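You operate a simulated robot arm through the tools that you are given. There is no shell and no other tool.

You run a simulated robot arm. Do the job below in one go: nothing can be reset, and whatever is moved stays where it is left.

JOB
Wipe the clamped jar's cap clean with the yellow pad, then stand the jar in the blue tray.
Fine: put the pad back and leave the clamp open. Set down upright: what you pick out. What is to be rubbed or washed off counts as gone when no trace of it is left.

The check looks at the end state, three seconds after you hand in, the way a careful person would. Anything else that was tipped, shoved, dropped, spilled or broken makes it a failure. Lids that push on must go on centred and level and be pressed home; caps that screw on are set level and turned clockwise until they are tight.

ROBOT AND FRAMES
A 7-joint arm with a three-finger gripper, fixed in place. Base frame: the origin is at the foot of the arm, x ahead of it, y to its left, z up; the work surface is at about z = 860. Units: mm, degrees, N and s.
With the tool pointing down near the work surface it reaches from about 480 to 940 mm from the base axis. Its first joint turns from -166.0 to 166.0 degrees. Payload 2.69 kg.
The TCP is the grasp point between the finger pads, 29 mm short of the fingertips. In the tool frame z runs along the fingers and y along their closing line. The gripper opens to 120 mm. The gripper's body begins 78 mm behind the TCP.
Orientation is that of the tool frame in the base frame, as [roll, pitch, yaw] about the fixed x, y, z axes, in that order (R = Rz(yaw) Ry(pitch) Rx(roll)). With the fingers straight down and closing along the base's y, the tool's x points along the base's -x, its y along +y and its z along -z.

CONTROLS
- The arm moves only by the tool servo_tool. Its argument "series" is a list of rows, each a list of 7 numbers: the gripper command, from -1 (shut) to 1 (fully open), values between in proportion, then the shift along the tool's x, y, z in mm, then the turn, a rotation vector about the tool's x, y, z in degrees. In form: [[jaw, tx, ty, tz, wx, wy, wz], ...]. A call has 1 to 20 rows; each row shifts and turns the commanded pose from where the row before left it, along the tool's axes as they then stand. Rows are played at 5 a second. More than 50 mm and 8.6 degrees between two rows, or a gripper value outside its range, and nothing of the call is played. Where a pose cannot be reached the arm comes as near as it can. A force on the tool above 40 N (or 10 N above the force at the start of the call, whichever is more), or a blocked arm, ends the call early, and 0.2 s more pass. The fingers move at their own pace and stop on an object; they squeeze with about 24 N. The grip force told is the motor's: it shows also when the fingers shut on nothing. Time passes only in rows, and 0.2 s behind the last, so rows that do not move let the fingers close. It gives the time, the measured TCP pose, the force on the tool (base axes), the opening and the grip force at its end, in the units of the frame above (readings bear some noise), with the torque about the TCP (base axes, N m) and any sound that the robot's microphone picked up.
- Cameras (640 x 400 px; columns grow to the right, rows downward): "scene" is fixed at [50.4, -650.5, 1516.4]; the picture's right is [0.98, 0.20, 0.00], its down [0.20, -0.98, -0.08] and it looks along [-0.02, 0.08, -1.00] (base axes); focal length 304 px, centre (320, 200). "wrist" rides on the gripper at [63, 0, -104] in the tool frame; the picture's right is [0.00, 1.00, 0.00], its down [-0.83, 0.00, -0.56] and it looks along [-0.56, 0.00, 0.83] (tool axes); focal length 275 px, centre (320, 200). There is no depth. A picture from a camera that has moved, and an enlarged one, comes with that camera's place and axes in the base frame and with its lens.
- grab_frame(camera): a new picture of that camera. The clock stands still meanwhile.
- slide_trunk(by): slides the trunk up (or, below 0, down) by that many mm; the arm rides with it, the base frame stays. It gives what a move gives, with no picture.
- close_up(camera, box): a new picture of the part [left, top, right, bottom] of that camera's present view, enlarged. The clock stands still meanwhile.
- hand_in(): hands the job in; it is judged then, once.

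Nothing tells you positions but the pictures and the camera data. Unless the task says otherwise, let go and move clear before handing in.

The tools are called by a JSON object that holds its "name" and its "arguments". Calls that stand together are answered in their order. servo_tool: Moves the arm, as the interface text tells. Its arguments: {"type":"object","properties":{"series":{"type":"array"}},"required":["series"]} The other tools are called the same way: slide_trunk (by) slides the trunk up or down; grab_frame (camera) takes a picture; close_up (camera, box) takes an enlarged picture of a part of a camera's view; hand_in () hands the job in.

At the start:

```text
time: 0.0
ee_pos: [122.3, -549.5, 1243.3]
ee_rot: [-180.0, 0.0, 180.0]
ft_force: [-0.4, 0.4, -0.1]
ft_torque: [-0.02, 0.01, 0.01]
finger_gap: 120.2
grip_force: 0.0
trunk travel left (down, up): [-500.0, 86.0]
```

scene: 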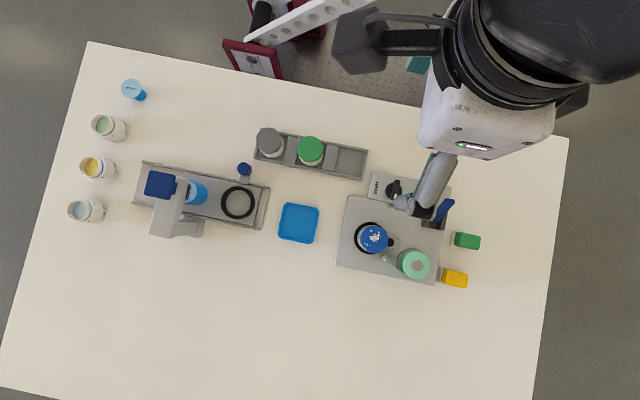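
wrist: 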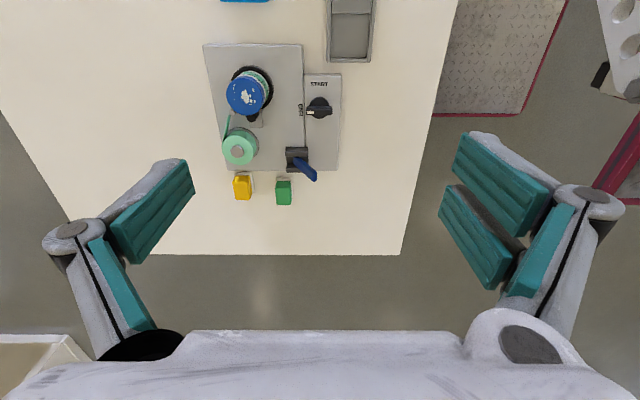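

I see a jar with a blue, marked cap on a grey clamp fixture, with a yellow and a green pad beside it and a blue tray to the left. I'll take closer views first.

{"name": "close_up", "arguments": {"camera": "scene", "box": [320, 160, 500, 300]}}

{"name": "close_up", "arguments": {"camera": "wrist", "box": [180, 30, 360, 220]}}

{"name": "close_up", "arguments": {"camera": "scene", "box": [110, 110, 380, 260]}}

```text
2.86 times, centred on (410, 230) of scene
camera zoom: at [50.4, -650.5, 1516.4], right [0.98, 0.2, 0.0], down [0.2, -0.98, -0.08], along [-0.02, 0.08, -1.0], focal length 869 px, centre (63, 114)
```

zoom: 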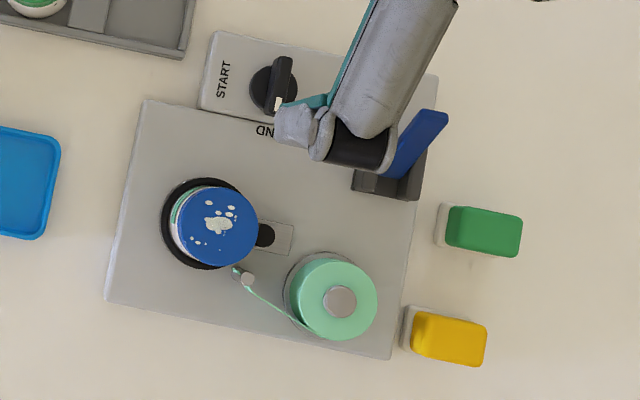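

```text
2.11 times, centred on (270, 125) of wrist
camera zoom: at [60.6, -549.1, 1347.2], right [0.0, 1.0, 0.0], down [0.83, 0.0, 0.56], along [0.56, 0.0, -0.83], focal length 580 px, centre (425, 358)
```

zoom: 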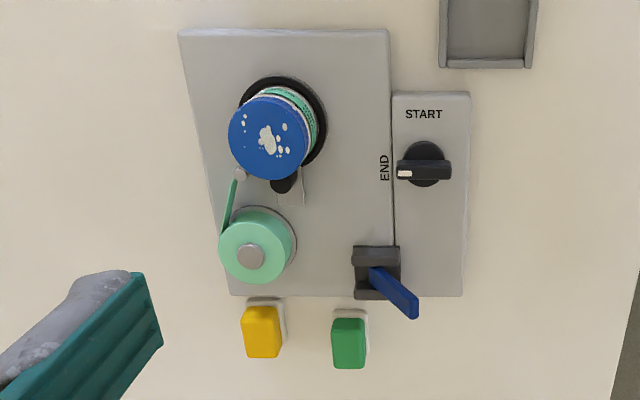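

```text
2.37 times, centred on (245, 185) of scene
camera zoom: at [50.4, -650.5, 1516.4], right [0.98, 0.2, 0.0], down [0.2, -0.98, -0.08], along [-0.02, 0.08, -1.0], focal length 721 px, centre (498, 236)
```

zoom: 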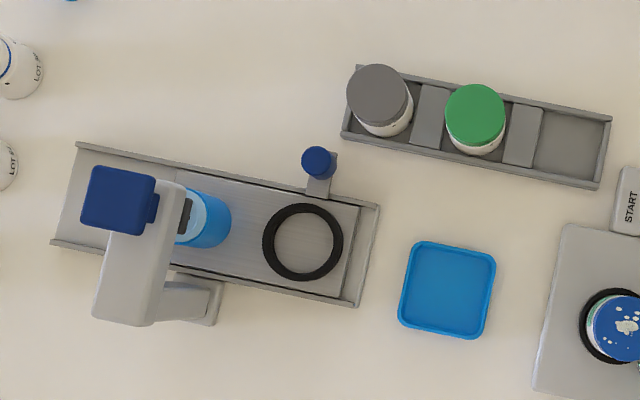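

Before touching anything I'll move the wrist camera closer to see how the clamp, pads and lever work.

{"name": "servo_tool", "arguments": {"series": [[1, 40, -40, 20, 0, 0, 0], [1, 40, -40, 20, 0, 0, 0], [1, 40, -20, 20, 0, 0, 0], [1, 0, 0, 20, 0, 0, 0], [1, 0, 0, 0, 0, 0, 0]]}}

{"name": "grab_frame", "arguments": {"camera": "wrist"}}

{"name": "grab_frame", "arguments": {"camera": "scene"}}

```text
refused: row 1 steps farther than a row can; nothing moved
```

```text
taken
camera wrist: at [60.6, -549.1, 1347.2], right [0.0, 1.0, 0.0], down [0.83, 0.0, 0.56], along [0.56, 0.0, -0.83], focal length 275 px, centre (320, 200)
```

wrist: 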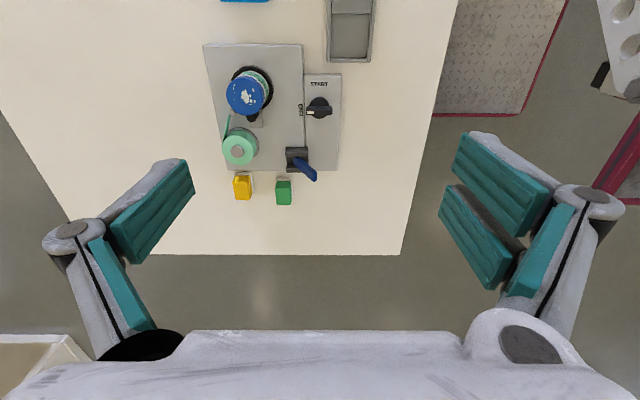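

```text
taken
```

scene: 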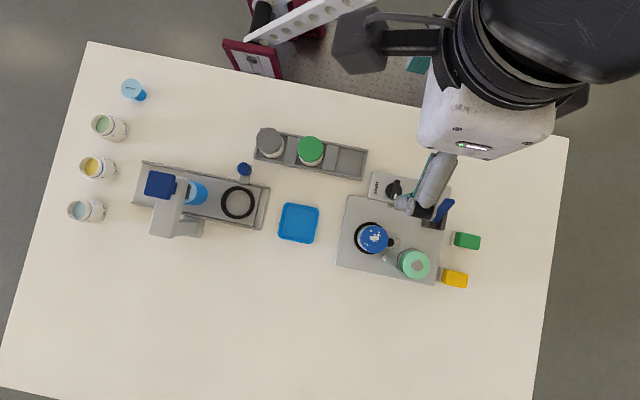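

The move was refused because the step was too long, so I'll use smaller ones. The wrist view spreads toward +x, so I'll bring the camera lower over the machine.

{"name": "servo_tool", "arguments": {"series": [[1, 0, -30, 20, 0, 0, 0], [1, 0, -30, 20, 0, 0, 0], [1, 0, -30, 20, 0, 0, 0], [1, 0, -20, 15, 0, 0, 0], [1, 0, 0, 0, 0, 0, 0]]}}

{"name": "grab_frame", "arguments": {"camera": "wrist"}}

{"name": "grab_frame", "arguments": {"camera": "scene"}}

```text
time: 1.2
ee_pos: [122.7, -658.3, 1168.0]
ee_rot: [179.9, 0.1, 180.0]
ft_force: [0.2, -0.5, 0.4]
ft_torque: [-0.03, 0.02, -0.03]
finger_gap: 120.1
grip_force: 0.1
trunk travel left (down, up): [-500.0, 86.0]
```

```text
taken
camera wrist: at [60.7, -658.9, 1271.8], right [0.0, 1.0, 0.0], down [0.83, 0.0, 0.56], along [0.56, 0.0, -0.83], focal length 275 px, centre (320, 200)
```

wrist: 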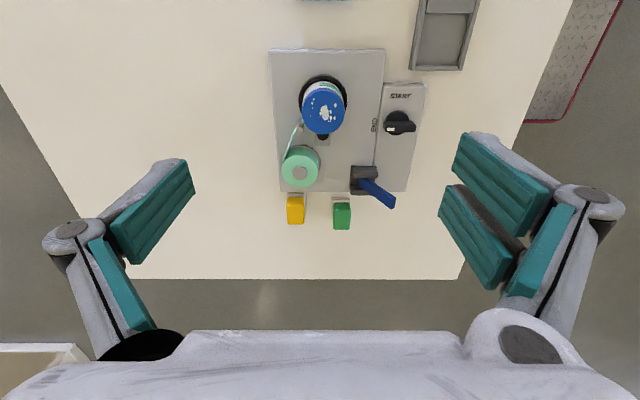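

```text
taken
```

scene: 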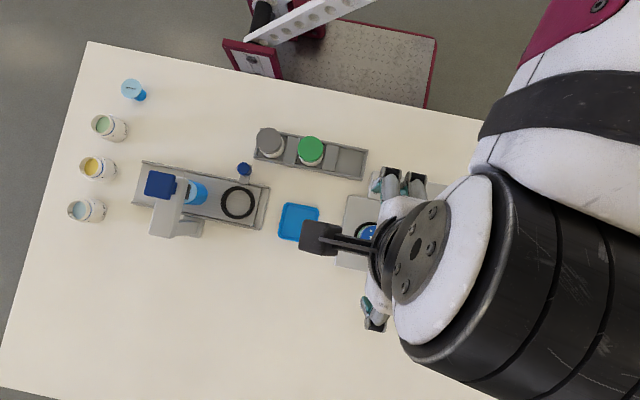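

{"name": "close_up", "arguments": {"camera": "wrist", "box": [260, 40, 440, 240]}}

{"name": "close_up", "arguments": {"camera": "wrist", "box": [275, 60, 375, 150]}}

{"name": "close_up", "arguments": {"camera": "wrist", "box": [340, 80, 440, 220]}}

```text
2.00 times, centred on (350, 140) of wrist
camera zoom: at [60.7, -658.9, 1271.8], right [0.0, 1.0, 0.0], down [0.83, 0.0, 0.56], along [0.56, 0.0, -0.83], focal length 551 px, centre (260, 320)
```

zoom: 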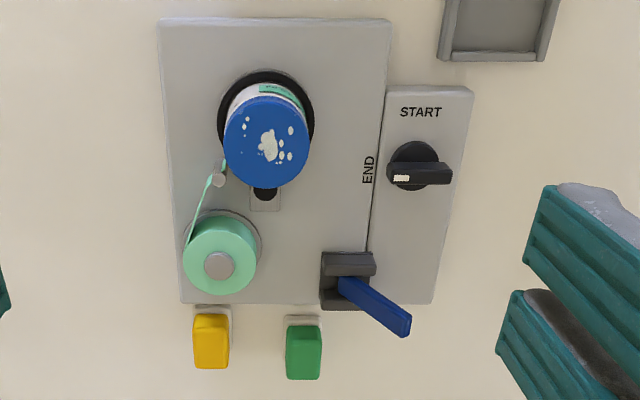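

```text
4.44 times, centred on (325, 105) of wrist
camera zoom: at [60.7, -658.9, 1271.8], right [0.0, 1.0, 0.0], down [0.83, 0.0, 0.56], along [0.56, 0.0, -0.83], focal length 1224 px, centre (298, 622)
```

zoom: 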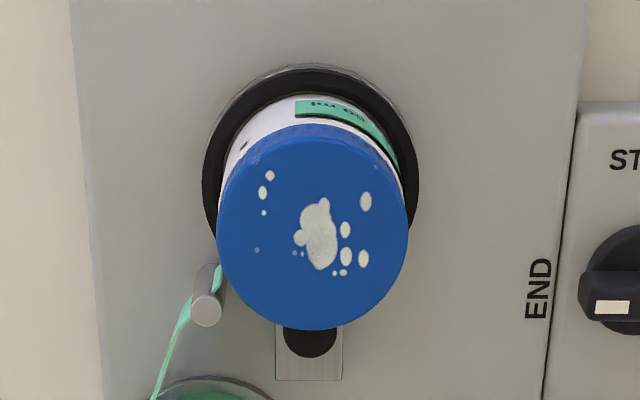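

```text
2.86 times, centred on (390, 150) of wrist
camera zoom: at [60.7, -658.9, 1271.8], right [0.0, 1.0, 0.0], down [0.83, 0.0, 0.56], along [0.56, 0.0, -0.83], focal length 786 px, centre (120, 343)
```

zoom: 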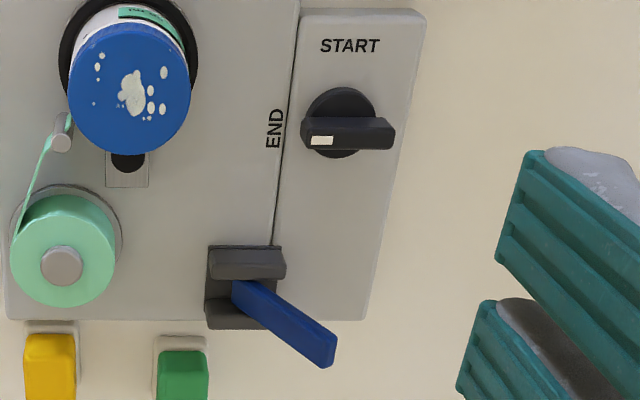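

The blue lever looks like the clamp lever, with a black pusher holding the jar from the +x side. I'll tilt the camera for a side view so I can judge heights and the lever's angle.

{"name": "servo_tool", "arguments": {"series": [[1, 40, 0, 0, 0, 0, 0], [1, 40, 0, 0, 0, 0, 0], [1, 40, 0, 0, 0, 0, 0], [1, 0, 0, 0, 0, -8, 0], [1, 0, 0, 0, 0, -8, 0], [1, 0, 0, 0, 0, -8, 0], [1, 0, 0, 0, 0, -8, 0], [1, 0, 0, 0, 0, -8, 0], [1, 24, 0, 29, 0, 0, 0], [1, 24, 0, 29, 0, 0, 0], [1, 24, 0, 29, 0, 0, 0], [1, 12, 0, 15, 0, 0, 0], [1, 0, 0, 0, 0, 0, 0]]}}

{"name": "grab_frame", "arguments": {"camera": "wrist"}}

{"name": "grab_frame", "arguments": {"camera": "scene"}}

```text
time: 4.0
ee_pos: [5.5, -644.9, 1031.4]
ee_rot: [-180.0, 40.0, -180.0]
ft_force: [0.2, -0.3, 1.2]
ft_torque: [-0.01, 0.01, 0.01]
finger_gap: 119.7
grip_force: 0.1
out of reach, approached as far as the arm can: row 7, 8
trunk travel left (down, up): [-500.0, 86.0]
```

```text
taken
camera wrist: at [-108.3, -644.7, 1070.9], right [0.0, 1.0, 0.0], down [0.28, 0.0, 0.96], along [0.96, 0.0, -0.28], focal length 275 px, centre (320, 200)
```

wrist: 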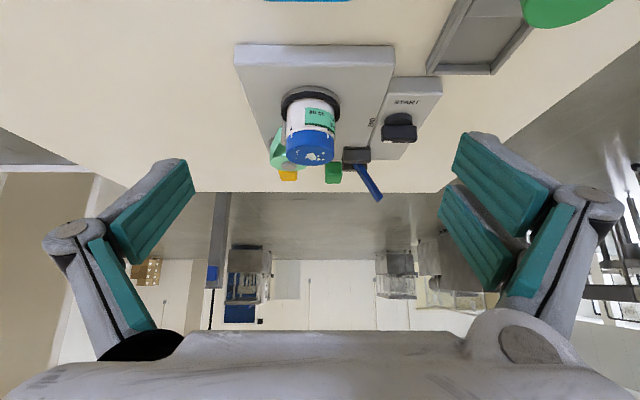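

```text
taken
```

scene: 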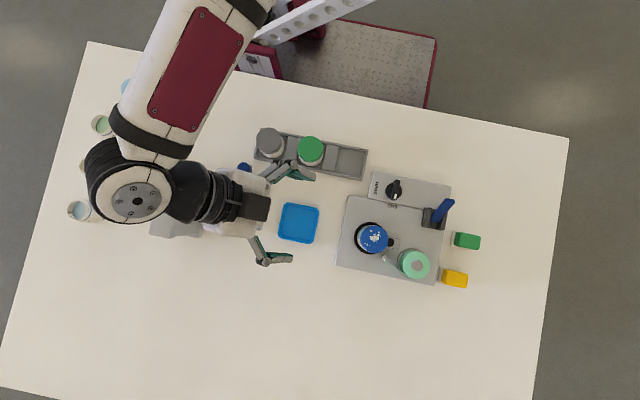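

{"name": "close_up", "arguments": {"camera": "wrist", "box": [220, 30, 450, 210]}}

{"name": "close_up", "arguments": {"camera": "wrist", "box": [260, 75, 400, 205]}}

{"name": "close_up", "arguments": {"camera": "scene", "box": [330, 160, 490, 290]}}

{"name": "close_up", "arguments": {"camera": "scene", "box": [350, 215, 420, 260]}}

```text
2.22 times, centred on (335, 120) of wrist
camera zoom: at [-108.3, -644.7, 1070.9], right [0.0, 1.0, 0.0], down [0.28, 0.0, 0.96], along [0.96, 0.0, -0.28], focal length 612 px, centre (287, 378)
```

zoom: 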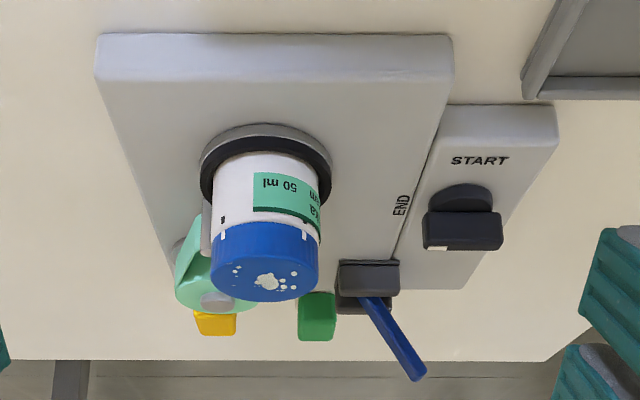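

```text
3.08 times, centred on (330, 140) of wrist
camera zoom: at [-108.3, -644.7, 1070.9], right [0.0, 1.0, 0.0], down [0.28, 0.0, 0.96], along [0.96, 0.0, -0.28], focal length 847 px, centre (289, 385)
```

zoom: 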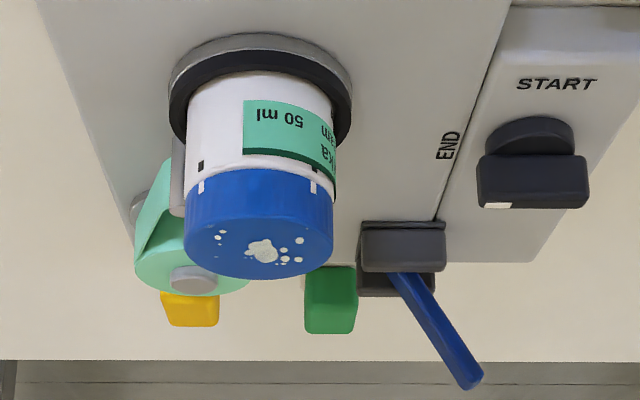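

```text
3.08 times, centred on (410, 225) of scene
camera zoom: at [50.4, -650.5, 1516.4], right [0.98, 0.2, 0.0], down [0.2, -0.98, -0.08], along [-0.02, 0.08, -1.0], focal length 936 px, centre (43, 123)
```

zoom: 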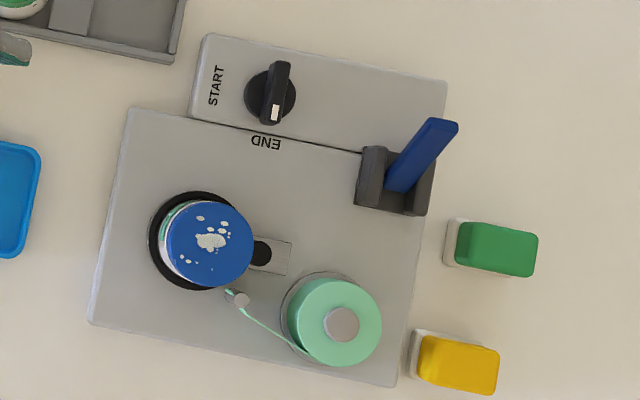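

```text
8.89 times, centred on (385, 238) of scene
camera zoom: at [50.4, -650.5, 1516.4], right [0.98, 0.2, 0.0], down [0.2, -0.98, -0.08], along [-0.02, 0.08, -1.0], focal length 2704 px, centre (-258, -133)
```

zoom: 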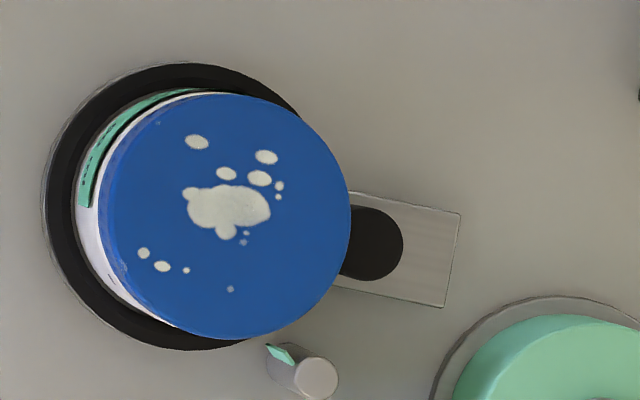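

The jar stands about 945 mm high at roughly (150, -656). The yellow pad is near (338, -702). I'll straighten the tool and go above the pad for a close look.

{"name": "servo_tool", "arguments": {"series": [[1, -24, 0, -29, 0, 0, 0], [1, -24, 0, -29, 0, 0, 0], [1, -20, 0, -24, 0, 0, 0], [1, 0, 0, 0, 0, 8, 0], [1, 0, 0, 0, 0, 8, 0], [1, 0, 0, 0, 0, 8, 0], [1, 0, 0, 0, 0, 8, 0], [1, 0, 0, 0, 0, 8, 0], [1, -45, -8, 0, 0, 0, 0], [1, -45, -8, 0, 0, 0, 0], [1, -45, -8, 0, 0, 0, 0], [1, -45, -8, 0, 0, 0, 0], [1, -45, -8, 0, 0, 0, 0], [1, -45, -8, 0, 0, 0, 0], [1, -45, -8, 0, 0, 0, 0], [1, 0, 0, 0, 0, 0, 0]]}}

{"name": "grab_frame", "arguments": {"camera": "wrist"}}

```text
time: 7.4
ee_pos: [321.7, -700.9, 1137.9]
ee_rot: [180.0, 0.0, -179.9]
ft_force: [0.2, -0.3, -0.1]
ft_torque: [0.03, 0.02, 0.0]
finger_gap: 120.2
grip_force: 0.0
trunk travel left (down, up): [-500.0, 86.0]
```

```text
taken
camera wrist: at [259.6, -700.3, 1243.2], right [0.0, 1.0, 0.0], down [0.83, 0.0, 0.56], along [0.56, 0.0, -0.83], focal length 275 px, centre (320, 200)
```

wrist: 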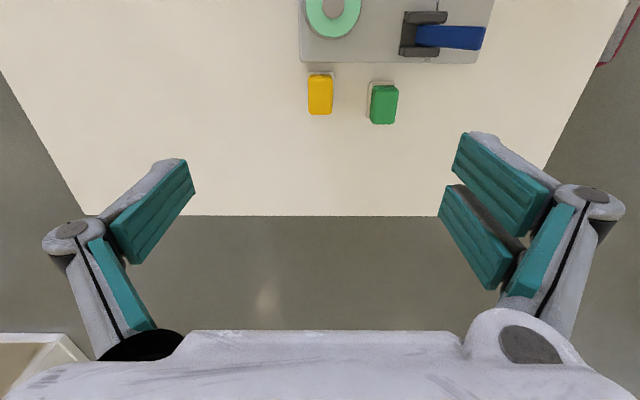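

{"name": "servo_tool", "arguments": {"series": [[1, -8, 0, 40, 0, 0, 0], [1, -8, 0, 40, 0, 0, 0], [1, 0, 0, 30, 0, 0, 0], [1, 0, 0, 0, 0, 0, 0]]}}

{"name": "grab_frame", "arguments": {"camera": "wrist"}}

{"name": "close_up", "arguments": {"camera": "wrist", "box": [270, 40, 430, 170]}}

```text
time: 8.4
ee_pos: [337.0, -701.6, 1027.3]
ee_rot: [-179.9, 0.1, -180.0]
ft_force: [-0.1, 0.2, -0.1]
ft_torque: [0.01, 0.03, 0.01]
finger_gap: 119.9
grip_force: 0.0
trunk travel left (down, up): [-500.0, 86.0]
```

```text
taken
camera wrist: at [275.1, -700.8, 1131.8], right [0.0, 1.0, 0.0], down [0.83, 0.0, 0.56], along [0.56, 0.0, -0.83], focal length 275 px, centre (320, 200)
```

wrist: 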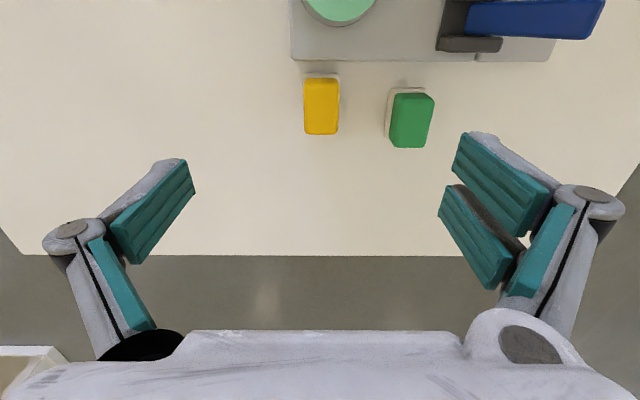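

```text
3.08 times, centred on (350, 105) of wrist
camera zoom: at [275.1, -700.8, 1131.8], right [0.0, 1.0, 0.0], down [0.83, 0.0, 0.56], along [0.56, 0.0, -0.83], focal length 847 px, centre (228, 492)
```

zoom: 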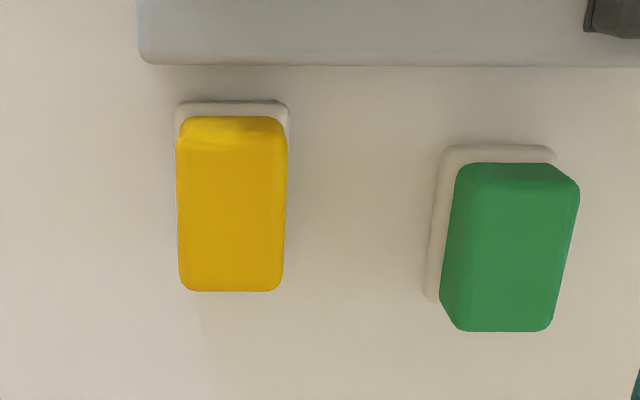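

The pad is a yellow grip on a white wiping layer, about 50 x 33 mm, centred near (343, -699) with its top around z≈886. I'll narrow the jaws so they clear the green pad, then descend onto the yellow grip.

{"name": "servo_tool", "arguments": {"series": [[0, -7, 2, 0, 0, 0, 0], [0, 0, 0, 0, 0, 0, 0], [0, 0, 0, 40, 0, 0, 0], [0, 0, 0, 40, 0, 0, 0], [0, 0, 0, 20, 0, 0, 0], [0, 0, 0, 0, 0, 0, 0]]}}

{"name": "grab_frame", "arguments": {"camera": "wrist"}}

{"name": "grab_frame", "arguments": {"camera": "scene"}}

```text
time: 9.8
ee_pos: [343.6, -698.9, 928.8]
ee_rot: [180.0, -0.1, 180.0]
ft_force: [0.6, -0.1, 0.1]
ft_torque: [0.03, -0.01, 0.0]
finger_gap: 60.2
grip_force: 0.1
trunk travel left (down, up): [-500.0, 86.0]
```

```text
taken
camera wrist: at [281.4, -699.0, 1032.6], right [0.0, 1.0, 0.0], down [0.83, 0.0, 0.56], along [0.56, 0.0, -0.83], focal length 275 px, centre (320, 200)
```

wrist: 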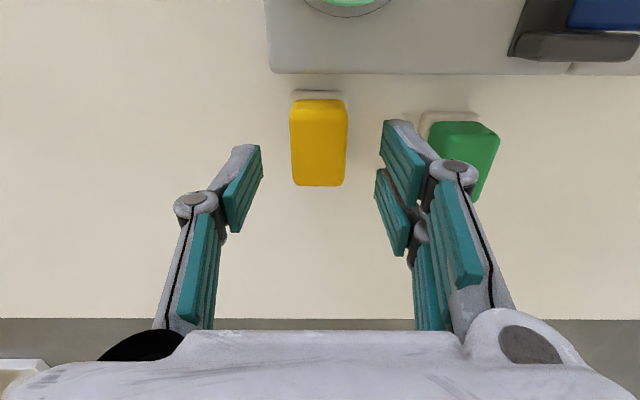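

```text
taken
```

scene: 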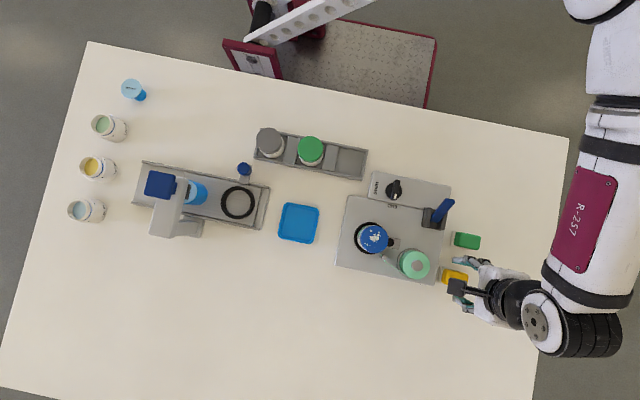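

{"name": "servo_tool", "arguments": {"series": [[0, 2, 0, 12, 0, 0, 0], [0, 0, 0, 12, 0, 0, 0], [0, 0, 0, 0, 0, 0, 0], [-1, 0, 0, 0, 0, 0, 0], [-1, 0, 0, 0, 0, 0, 0], [-1, 0, 0, 0, 0, 0, 0]]}}

{"name": "grab_frame", "arguments": {"camera": "wrist"}}

```text
time: 11.2
ee_pos: [341.3, -698.0, 905.4]
ee_rot: [180.0, 0.0, 180.0]
ft_force: [0.3, -1.1, 2.8]
ft_torque: [0.03, 0.02, 0.0]
finger_gap: 29.2
grip_force: 23.7
trunk travel left (down, up): [-500.0, 86.0]
```

```text
taken
camera wrist: at [279.2, -698.6, 1009.2], right [0.0, 1.0, 0.0], down [0.83, 0.0, 0.56], along [0.56, 0.0, -0.83], focal length 275 px, centre (320, 200)
```

wrist: 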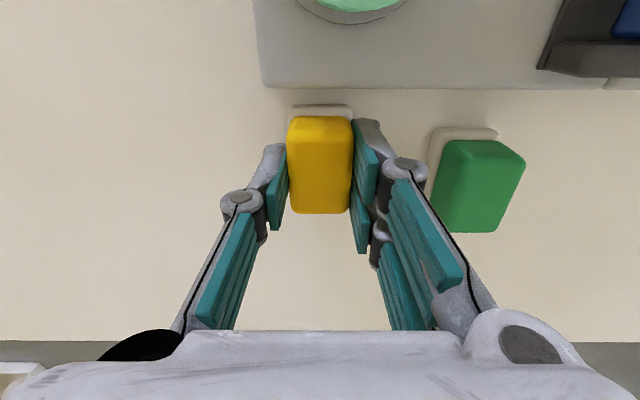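

{"name": "servo_tool", "arguments": {"series": [[-1, 0, 0, -20, 0, 0, 0], [-1, 0, 0, -40, 0, 0, 0], [-1, 0, 0, -45, 0, 0, 0], [-1, 0, 0, 0, 0, 0, 0]]}}

{"name": "grab_frame", "arguments": {"camera": "wrist"}}

{"name": "close_up", "arguments": {"camera": "scene", "box": [330, 160, 490, 290]}}

```text
time: 12.2
ee_pos: [340.2, -698.5, 1009.6]
ee_rot: [-180.0, 0.0, -180.0]
ft_force: [0.2, 0.2, 0.6]
ft_torque: [0.01, 0.01, 0.0]
finger_gap: 0.1
grip_force: 24.1
trunk travel left (down, up): [-500.0, 86.0]
```

```text
taken
camera wrist: at [278.5, -699.3, 1114.0], right [0.0, 1.0, 0.0], down [0.83, 0.0, 0.56], along [0.56, 0.0, -0.83], focal length 275 px, centre (320, 200)
```

wrist: 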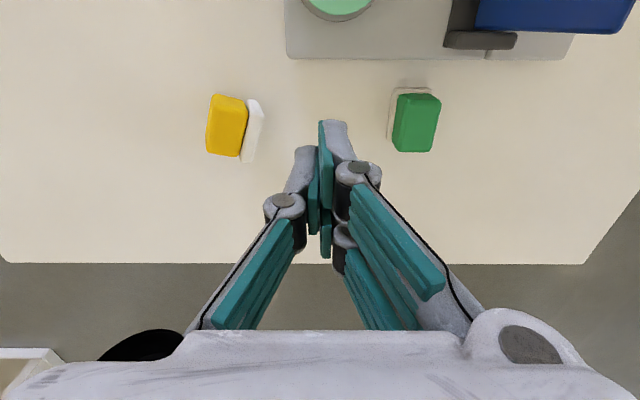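

```text
3.08 times, centred on (410, 225) of scene
camera zoom: at [50.4, -650.5, 1516.4], right [0.98, 0.2, 0.0], down [0.2, -0.98, -0.08], along [-0.02, 0.08, -1.0], focal length 936 px, centre (43, 123)
```

zoom: 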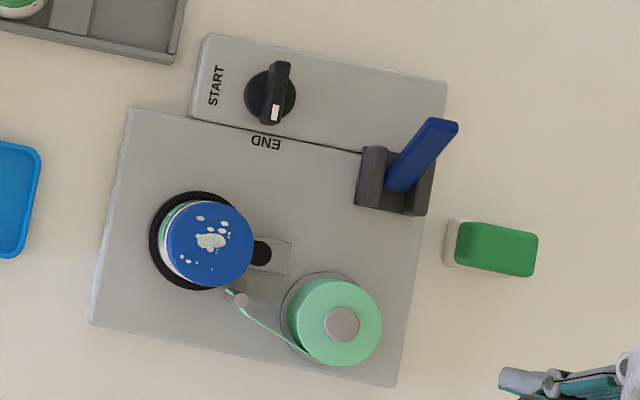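

The pad slipped out of a grip that was too shallow and now lies on its side, about 40–80 mm to -y. I'll look closely before regrasping it.

{"name": "close_up", "arguments": {"camera": "wrist", "box": [180, 70, 300, 180]}}

{"name": "grab_frame", "arguments": {"camera": "scene"}}

```text
3.64 times, centred on (240, 125) of wrist
camera zoom: at [278.5, -699.3, 1114.0], right [0.0, 1.0, 0.0], down [0.83, 0.0, 0.56], along [0.56, 0.0, -0.83], focal length 1001 px, centre (611, 473)
```

zoom: 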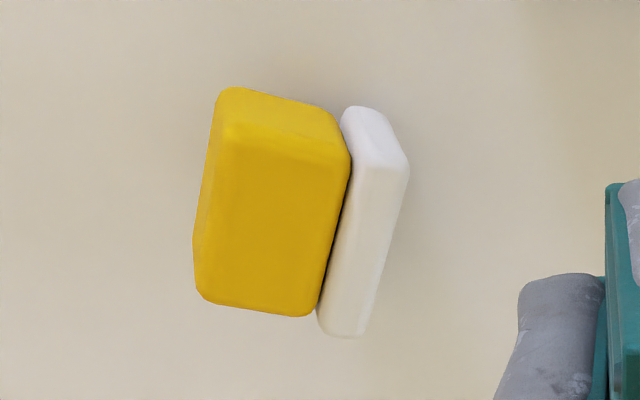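

```text
taken
```

scene: 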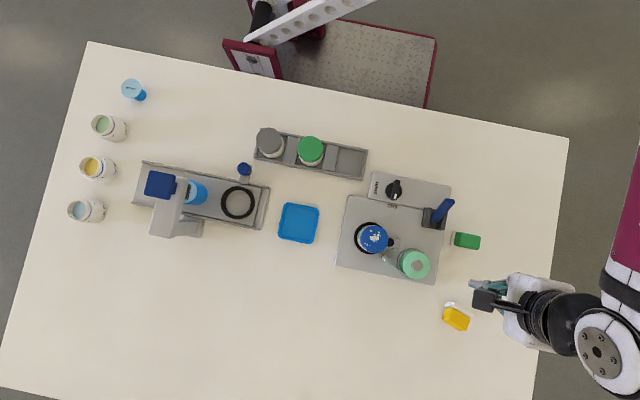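

The pad lies with its yellow grip toward -y and its white face toward +y, centred near (362, -775) and yawed about -16°. I'll turn the gripper to take it by its ends, so I can pivot it back upright.

{"name": "servo_tool", "arguments": {"series": [[0.33, -11, -39, 0, 0, 0, 0], [0.33, -11, -39, 0, 0, 0, 0], [0.33, 0, 0, 0, 0, 0, -8.2], [0.33, 0, 0, 0, 0, 0, -8.2], [0.33, 0, 0, 0, 0, 0, -8.2], [0.33, 0, 0, 0, 0, 0, -8.2], [0.33, 0, 0, 0, 0, 0, -8.2], [0.33, 0, 0, 0, 0, 0, -8.2], [0.33, 0, 0, 0, 0, 0, -8.2], [0.33, 0, 0, 0, 0, 0, -8.2], [0.33, 0, 0, 0, 0, 0, -8.2], [0.33, 0, 0, 0, 0, 0, 0]]}}

{"name": "grab_frame", "arguments": {"camera": "wrist"}}

{"name": "close_up", "arguments": {"camera": "wrist", "box": [260, 50, 400, 180]}}

```text
time: 14.8
ee_pos: [349.9, -726.4, 1008.4]
ee_rot: [-180.0, 0.0, -106.1]
ft_force: [0.4, 0.7, -0.2]
ft_torque: [0.0, 0.01, 0.0]
finger_gap: 79.7
grip_force: 0.0
out of reach, approached as far as the arm can: row 1, 2
trunk travel left (down, up): [-500.0, 86.0]
```

```text
taken
camera wrist: at [333.6, -786.7, 1112.7], right [-0.96, 0.27, 0.0], down [0.23, 0.8, 0.56], along [0.15, 0.53, -0.83], focal length 275 px, centre (320, 200)
```

wrist: 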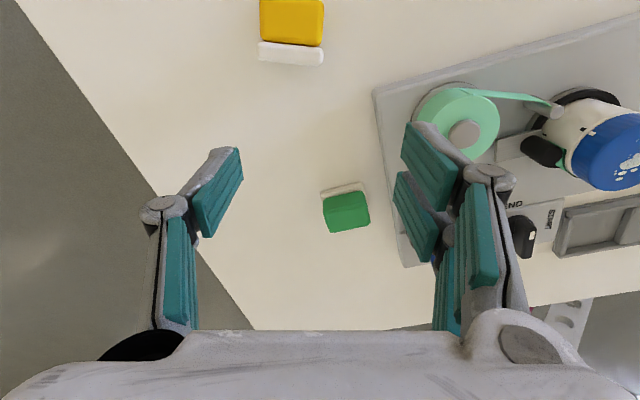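

```text
3.08 times, centred on (330, 115) of wrist
camera zoom: at [333.6, -786.7, 1112.7], right [-0.96, 0.27, 0.0], down [0.23, 0.8, 0.56], along [0.15, 0.53, -0.83], focal length 847 px, centre (289, 462)
```

zoom: 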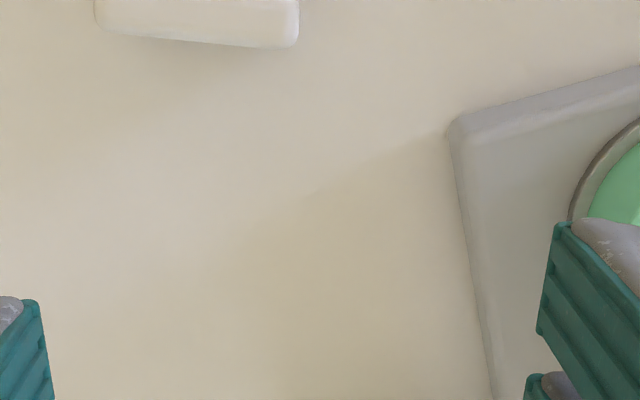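

The pad was out of reach at this height. I'll lower the trunk in steps, keeping the tool height safe, to gain horizontal reach.

{"name": "slide_trunk", "arguments": {"by": -50}}

{"name": "servo_tool", "arguments": {"series": [[0.33, 0, 0, -25, 0, 0, 0], [0.33, 0, 0, -25, 0, 0, 0], [0.33, 0, 0, 0, 0, 0, 0]]}}

{"name": "slide_trunk", "arguments": {"by": -50}}

{"name": "servo_tool", "arguments": {"series": [[0.33, 0, 0, -25, 0, 0, 0], [0.33, 0, 0, -25, 0, 0, 0], [0.33, 0, 0, 0, 0, 0, 0]]}}

```text
time: 15.7
ee_pos: [350.1, -726.7, 959.3]
ee_rot: [180.0, 0.1, -106.2]
ft_force: [-0.7, 0.5, -0.8]
ft_torque: [-0.07, -0.02, 0.01]
finger_gap: 80.0
grip_force: 0.1
trunk travel left (down, up): [-450.0, 136.0]
```

```text
time: 16.5
ee_pos: [349.9, -726.7, 1008.8]
ee_rot: [-180.0, -0.1, -106.2]
ft_force: [0.0, 0.0, 0.3]
ft_torque: [-0.01, 0.02, -0.02]
finger_gap: 79.9
grip_force: 0.1
trunk travel left (down, up): [-450.0, 136.0]
```

```text
time: 17.4
ee_pos: [349.2, -728.1, 959.4]
ee_rot: [179.9, 0.0, -106.2]
ft_force: [-0.1, 0.5, -0.1]
ft_torque: [-0.03, 0.01, -0.01]
finger_gap: 79.9
grip_force: 0.0
trunk travel left (down, up): [-400.0, 186.0]
```

```text
time: 18.2
ee_pos: [350.3, -726.9, 1008.5]
ee_rot: [179.9, 0.0, -106.2]
ft_force: [0.3, -0.7, 0.9]
ft_torque: [0.01, -0.02, 0.0]
finger_gap: 80.0
grip_force: 0.1
trunk travel left (down, up): [-400.0, 186.0]
```

{"name": "servo_tool", "arguments": {"series": [[0.33, 18, -8, 0, 0, 0, 0], [0.33, 18, -8, 0, 0, 0, 0], [0.33, 0, 0, 0, 0, 0, 0]]}}

{"name": "grab_frame", "arguments": {"camera": "wrist"}}

{"name": "grab_frame", "arguments": {"camera": "scene"}}

```text
time: 19.0
ee_pos: [349.1, -727.4, 1008.4]
ee_rot: [-180.0, 0.0, -106.2]
ft_force: [-0.6, 0.2, -0.4]
ft_torque: [-0.01, 0.0, 0.02]
finger_gap: 79.9
grip_force: 0.1
out of reach, approached as far as the arm can: row 1, 2
trunk travel left (down, up): [-400.0, 186.0]
```

```text
taken
camera wrist: at [333.5, -786.6, 1112.8], right [-0.96, 0.27, 0.0], down [0.23, 0.8, 0.56], along [0.15, 0.53, -0.83], focal length 275 px, centre (320, 200)
```

wrist: 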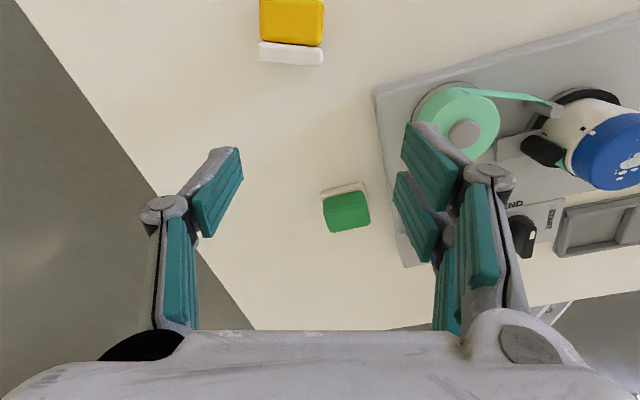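

```text
taken
```

scene: 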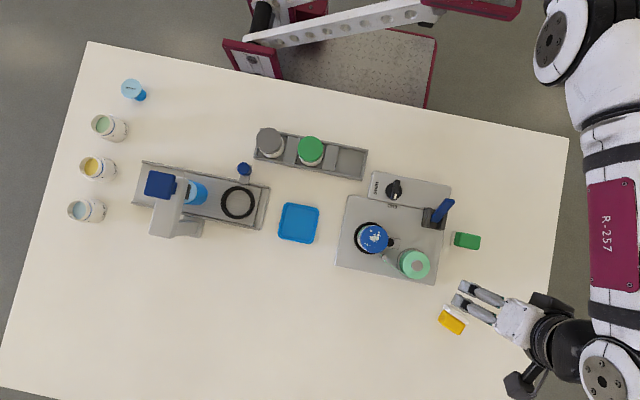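

The limit sits at about 806 mm radius at this height whatever the trunk position. I'll sidestep to clear the machine corner, then go lower and see whether the reach opens up.

{"name": "servo_tool", "arguments": {"series": [[0.33, -20, -20, 0, 0, 0, 0], [0.33, -20, -20, 0, 0, 0, 0], [0.33, 0, 0, 25, 0, 0, 0], [0.33, 0, 0, 25, 0, 0, 0], [0.33, 20, 0, 0, 0, 0, 0], [0.33, 20, 0, 0, 0, 0, 0], [0.33, 0, 0, 0, 0, 0, 0]]}}

{"name": "grab_frame", "arguments": {"camera": "wrist"}}

```text
time: 20.6
ee_pos: [386.5, -728.0, 958.6]
ee_rot: [-180.0, 0.0, -106.2]
ft_force: [-0.3, 0.2, 1.0]
ft_torque: [0.0, 0.01, 0.01]
finger_gap: 79.7
grip_force: 0.0
out of reach, approached as far as the arm can: row 6
trunk travel left (down, up): [-400.0, 186.0]
```

```text
taken
camera wrist: at [370.4, -788.0, 1062.3], right [-0.96, 0.27, 0.0], down [0.23, 0.8, 0.56], along [0.15, 0.53, -0.83], focal length 275 px, centre (320, 200)
```

wrist: 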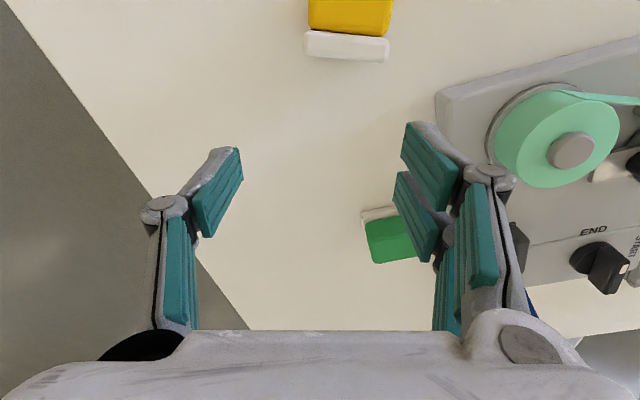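

{"name": "slide_trunk", "arguments": {"by": -40}}

{"name": "servo_tool", "arguments": {"series": [[0.33, 0, 0, -40, 0, 0, 0], [0.33, 0, 0, 0, 0, 0, 0]]}}

{"name": "slide_trunk", "arguments": {"by": -40}}

{"name": "servo_tool", "arguments": {"series": [[0.33, 0, 0, -40, 0, 0, 0], [0.33, 0, 0, 0, 0, 0, 0], [0.33, 10, 5, 0, 0, 0, 0], [0.33, 10, 5, 0, 0, 0, 0], [0.33, 10, 5, 0, 0, 0, 0], [0.33, 0, 0, 0, 0, 0, 0]]}}

{"name": "grab_frame", "arguments": {"camera": "scene"}}

```text
time: 21.5
ee_pos: [386.8, -728.6, 917.3]
ee_rot: [-179.9, 0.0, -106.2]
ft_force: [0.9, 1.0, -0.1]
ft_torque: [-0.02, -0.01, 0.02]
finger_gap: 79.9
grip_force: 0.1
trunk travel left (down, up): [-360.0, 226.0]
```

```text
time: 22.1
ee_pos: [388.0, -726.7, 958.0]
ee_rot: [-180.0, -0.1, -106.2]
ft_force: [-0.2, 0.1, 0.1]
ft_torque: [-0.01, -0.03, 0.0]
finger_gap: 79.7
grip_force: 0.1
trunk travel left (down, up): [-360.0, 226.0]
```

```text
time: 22.9
ee_pos: [386.7, -728.6, 918.7]
ee_rot: [180.0, 0.0, -106.2]
ft_force: [0.3, -0.4, 1.0]
ft_torque: [0.0, -0.02, -0.03]
finger_gap: 79.9
grip_force: 0.1
trunk travel left (down, up): [-320.0, 266.0]
```

```text
time: 24.3
ee_pos: [362.4, -723.5, 951.6]
ee_rot: [179.9, -0.1, -106.2]
ft_force: [0.7, -0.1, -0.7]
ft_torque: [-0.03, -0.03, 0.01]
finger_gap: 79.7
grip_force: 0.1
out of reach, approached as far as the arm can: row 1, 3, 4, 5
trunk travel left (down, up): [-320.0, 266.0]
```

```text
taken
```

scene: 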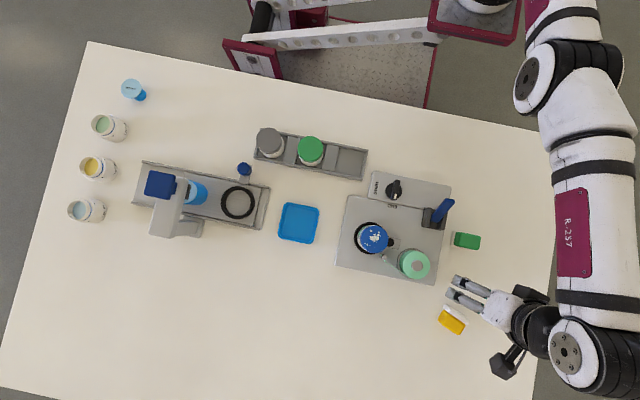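

Reach is better with the trunk higher, so I'll raise the trunk and lower the arm to compensate.

{"name": "slide_trunk", "arguments": {"by": 140}}

{"name": "servo_tool", "arguments": {"series": [[0.33, 0, 0, 40, 0, 0, 0], [0.33, 0, 0, 40, 0, 0, 0], [0.33, 0, 0, 40, 0, 0, 0], [0.33, 0, 0, 0, 0, 0, 0]]}}

{"name": "slide_trunk", "arguments": {"by": 126}}

{"name": "servo_tool", "arguments": {"series": [[0.33, 0, 0, 40, 0, 0, 0], [0.33, 0, 0, 40, 0, 0, 0], [0.33, 0, 0, 40, 0, 0, 0], [0.33, 0, 0, 0, 0, 0, 0], [0.33, 10, -6, 0, 0, 0, 0], [0.33, 10, -6, 0, 0, 0, 0], [0.33, 10, 0, 0, 0, 0, 0], [0.33, 0, 0, 0, 0, 0, 0]]}}

{"name": "grab_frame", "arguments": {"camera": "wrist"}}

{"name": "grab_frame", "arguments": {"camera": "scene"}}

```text
time: 26.0
ee_pos: [291.2, -724.2, 1091.4]
ee_rot: [179.9, 0.0, -106.2]
ft_force: [-1.1, 0.0, -0.3]
ft_torque: [0.0, 0.01, 0.04]
finger_gap: 79.7
grip_force: 0.0
trunk travel left (down, up): [-460.0, 126.0]
```

```text
time: 27.0
ee_pos: [292.2, -737.6, 970.7]
ee_rot: [179.9, 0.1, -106.2]
ft_force: [0.3, 0.4, 0.0]
ft_torque: [-0.03, 0.0, 0.02]
finger_gap: 80.0
grip_force: 0.0
out of reach, approached as far as the arm can: row 1, 2, 3
trunk travel left (down, up): [-460.0, 126.0]
```

```text
time: 28.5
ee_pos: [193.4, -736.3, 1097.7]
ee_rot: [180.0, 0.0, -106.1]
ft_force: [0.3, -0.2, 0.1]
ft_torque: [0.02, 0.01, 0.01]
finger_gap: 79.8
grip_force: 0.1
trunk travel left (down, up): [-586.0, 0.0]
```

```text
time: 30.3
ee_pos: [191.9, -733.6, 978.3]
ee_rot: [-180.0, 0.0, -106.2]
ft_force: [0.7, 0.5, -0.1]
ft_torque: [-0.01, 0.02, 0.02]
finger_gap: 79.5
grip_force: 0.1
out of reach, approached as far as the arm can: row 5, 6, 7
trunk travel left (down, up): [-586.0, 0.0]
```

```text
taken
camera wrist: at [176.1, -793.8, 1082.6], right [-0.96, 0.27, 0.0], down [0.23, 0.8, 0.56], along [0.15, 0.53, -0.83], focal length 275 px, centre (320, 200)
```

wrist: 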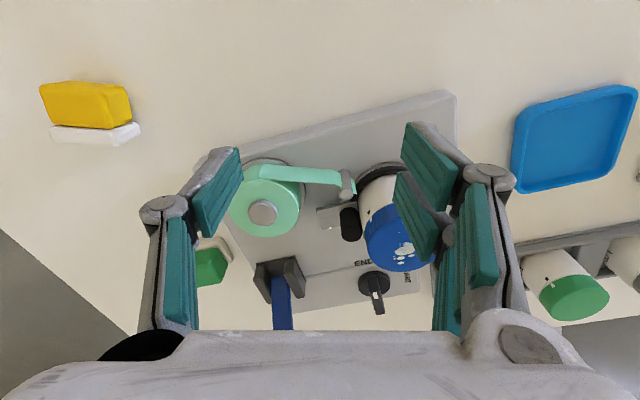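

```text
taken
```

scene: 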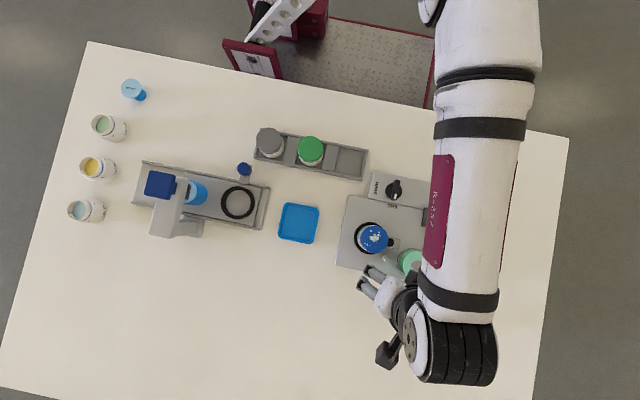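

The trunk slides made the arm drift sideways while it was at its limit, though nothing was touched. I'll retract to a comfortable posture and restore yaw and trunk before approaching again.

{"name": "servo_tool", "arguments": {"series": [[0.33, 0, 0, -40, 0, 0, 0], [0.33, 0, 0, -40, 0, 0, 0], [0.33, 0, 0, -40, 0, 0, 0], [0.33, -38, 21, 0, 0, 0, 0], [0.33, -38, 21, 0, 0, 0, 0], [0.33, -38, 21, 0, 0, 0, 0], [0.33, -38, 21, 0, 0, 0, 0], [0.33, 0, 0, 0, 0, 0, 8.2], [0.33, 0, 0, 0, 0, 0, 8.2], [0.33, 0, 0, 0, 0, 0, 8.2], [0.33, 0, 0, 0, 0, 0, 8.2], [0.33, 0, 0, 0, 0, 0, 8.2], [0.33, 0, 0, 0, 0, 0, 8.2], [0.33, 0, 0, 0, 0, 0, 8.2], [0.33, 0, 0, 0, 0, 0, 8.2], [0.33, 0, 0, 0, 0, 0, 8.2], [0.33, 0, 0, 0, 0, 0, 0]]}}

{"name": "slide_trunk", "arguments": {"by": -86}}

{"name": "grab_frame", "arguments": {"camera": "scene"}}

```text
time: 33.9
ee_pos: [154.0, -564.6, 1097.9]
ee_rot: [180.0, 0.0, 179.9]
ft_force: [-0.1, -0.1, 0.1]
ft_torque: [-0.01, 0.01, 0.01]
finger_gap: 79.9
grip_force: 0.1
trunk travel left (down, up): [-586.0, 0.0]
```

```text
time: 35.1
ee_pos: [154.1, -564.3, 1013.0]
ee_rot: [-180.0, -0.1, -180.0]
ft_force: [-1.3, 0.4, 0.6]
ft_torque: [0.01, -0.02, 0.0]
finger_gap: 79.7
grip_force: 0.1
trunk travel left (down, up): [-500.0, 86.0]
```

```text
taken
```

scene: 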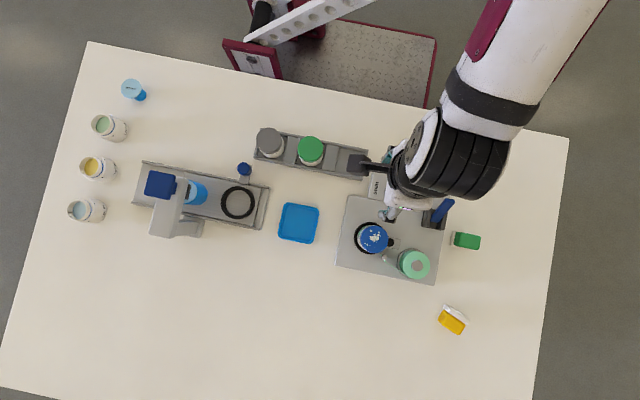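

{"name": "close_up", "arguments": {"camera": "scene", "box": [420, 290, 490, 350]}}

{"name": "close_up", "arguments": {"camera": "scene", "box": [380, 180, 480, 250]}}

```text
6.67 times, centred on (455, 320) of scene
camera zoom: at [50.4, -650.5, 1516.4], right [0.98, 0.2, 0.0], down [0.2, -0.98, -0.08], along [-0.02, 0.08, -1.0], focal length 2028 px, centre (-580, -600)
```

zoom: 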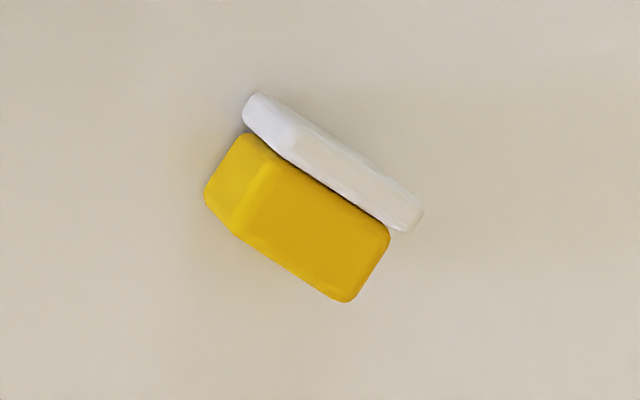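

```text
5.71 times, centred on (430, 215) of scene
camera zoom: at [50.4, -650.5, 1516.4], right [0.98, 0.2, 0.0], down [0.2, -0.98, -0.08], along [-0.02, 0.08, -1.0], focal length 1738 px, centre (-309, 114)
```

zoom: 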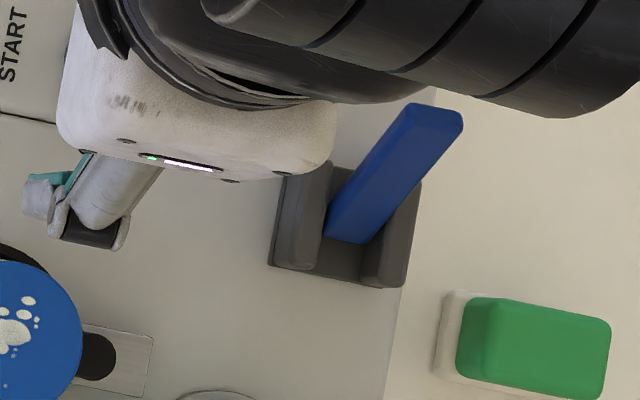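

{"name": "servo_tool", "arguments": {"series": [[0.33, 0, 0, -30, 0, 0, 0], [0.33, -49, 0, 0, 0, 0, 0], [0.33, -49, 0, 0, 0, 0, 0], [0.33, -49, 0, 0, 0, 0, 0], [0.33, -49, 0, 0, 0, 0, 0], [0.33, 0, -40, 0, 0, 0, 0], [0.33, 0, -40, 0, 0, 0, 0], [0.33, 0, -40, 0, 0, 0, 0], [0.33, 0, 0, 45, 0, 0, 0], [0.33, 0, 0, 45, 0, 0, 0], [0.33, 0, 0, 0, 0, 0, 0], [0.33, 0, -20, 0, 0, 0, 0], [0.33, 0, -20, 0, 0, 0, 0], [0.33, 0, -20, 0, 0, 0, 0], [0.33, 0, -20, 0, 0, 0, 0], [0.33, 0, 0, 0, 0, 0, 0]]}}

{"name": "grab_frame", "arguments": {"camera": "scene"}}

{"name": "grab_frame", "arguments": {"camera": "wrist"}}

```text
time: 38.5
ee_pos: [345.3, -729.0, 953.6]
ee_rot: [179.9, -0.1, -180.0]
ft_force: [0.6, 0.0, 0.5]
ft_torque: [-0.01, -0.01, 0.0]
finger_gap: 79.9
grip_force: 0.0
out of reach, approached as far as the arm can: row 14, 15
trunk travel left (down, up): [-500.0, 86.0]
```

```text
taken
```

scene: 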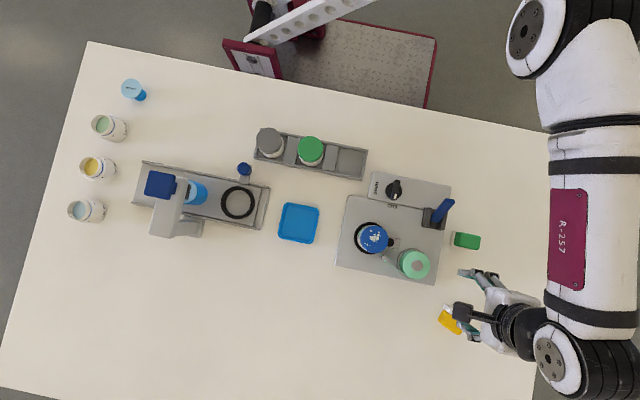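

```text
taken
camera wrist: at [283.0, -728.7, 1057.9], right [0.0, 1.0, 0.0], down [0.83, 0.0, 0.56], along [0.56, 0.0, -0.83], focal length 275 px, centre (320, 200)
```

wrist: 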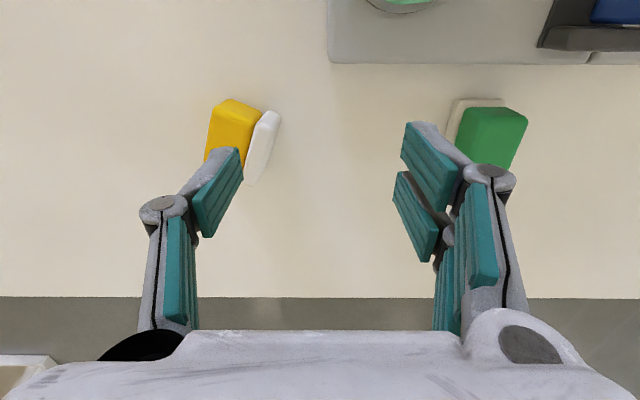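

{"name": "servo_tool", "arguments": {"series": [[0.33, 0, -5, 0, 0, 0, 0], [0.33, 0, -5, 0, 0, 0, 0], [0.33, 0, -5, 0, 0, 0, 0], [0.33, 0, 0, 0, 0, 0, 0]]}}

{"name": "servo_tool", "arguments": {"series": [[0.33, 20, -5, 0, 0, 0, 0], [0.33, 20, -5, 0, 0, 0, 0], [0.33, 0, -5, 0, 0, 0, 0], [0.33, 0, -5, 0, 0, 0, 0], [0.33, 0, 0, 0, 0, 0, 0]]}}

```text
time: 39.5
ee_pos: [344.1, -730.1, 954.3]
ee_rot: [-179.9, 0.0, -179.9]
ft_force: [0.8, 0.4, -0.9]
ft_torque: [0.0, 0.05, 0.03]
finger_gap: 79.7
grip_force: 0.2
out of reach, approached as far as the arm can: row 1, 2, 3
trunk travel left (down, up): [-500.0, 86.0]
```

```text
time: 40.7
ee_pos: [302.3, -734.3, 953.9]
ee_rot: [-180.0, 0.1, -179.9]
ft_force: [0.4, -0.4, -0.7]
ft_torque: [-0.02, 0.04, 0.0]
finger_gap: 80.0
grip_force: 0.0
out of reach, approached as far as the arm can: row 2, 3, 4
trunk travel left (down, up): [-500.0, 86.0]
```

Outward motion stops at about y≈-735 with the tool vertical. The pad is at about (351, -790), so I'll yaw to its axis and tilt the tool outward by 20° to gain reach.

{"name": "servo_tool", "arguments": {"series": [[0.33, -34, 17, -15, 0, 0, 0], [0.33, -34, 17, -15, 0, 0, 0], [0.33, 0, 0, 0, 0, 0, -7.83], [0.33, 0, 0, 0, 0, 0, -7.83], [0.33, 0, 0, 0, 0, 0, -7.83], [0.33, 0, 0, 0, 0, 0, -7.83], [0.33, 0, 0, 0, 0, 0, -7.83], [0.33, 0, 0, 0, 0, 0, -7.83], [0.33, 0, 0, 0, 0, 0, -7.83], [0.33, 0, 0, 0, 0, 0, -7.83], [0.33, 0, 0, 0, 0, 0, -7.83], [0.33, 0, 0, 0, 0, 7, 0], [0.33, 0, 0, 0, 0, 7, 0], [0.33, 0, 0, 0, 0, 6, 0], [0.33, 0, 0, 0, 0, 0, 0]]}}

{"name": "grab_frame", "arguments": {"camera": "wrist"}}

```text
time: 43.9
ee_pos: [369.9, -700.7, 984.2]
ee_rot: [180.0, -20.1, -109.4]
ft_force: [0.1, 0.8, -1.0]
ft_torque: [0.01, 0.02, 0.02]
finger_gap: 79.7
grip_force: 0.1
trunk travel left (down, up): [-500.0, 86.0]
```

```text
taken
camera wrist: at [364.3, -722.2, 1103.7], right [-0.94, 0.33, 0.0], down [0.32, 0.92, 0.24], along [0.08, 0.22, -0.97], focal length 275 px, centre (320, 200)
```

wrist: 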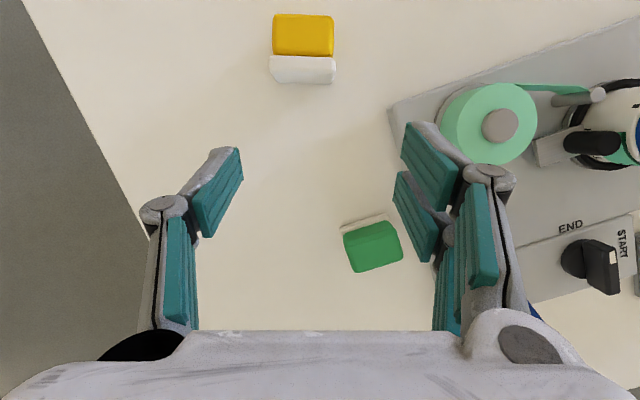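

{"name": "close_up", "arguments": {"camera": "wrist", "box": [250, 0, 360, 100]}}

```text
4.00 times, centred on (305, 50) of wrist
camera zoom: at [364.3, -722.2, 1103.7], right [-0.94, 0.33, 0.0], down [0.32, 0.92, 0.24], along [0.08, 0.22, -0.97], focal length 1101 px, centre (380, 800)
```

zoom: 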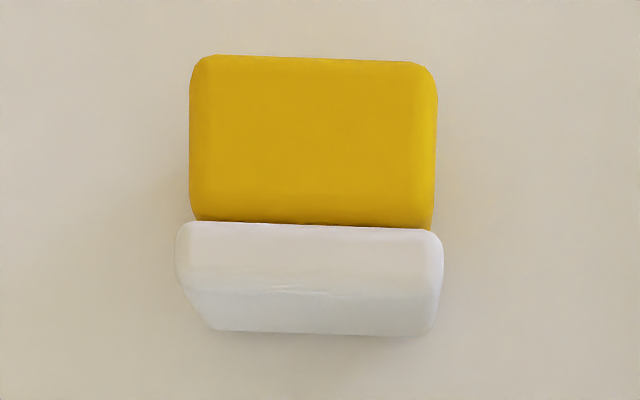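

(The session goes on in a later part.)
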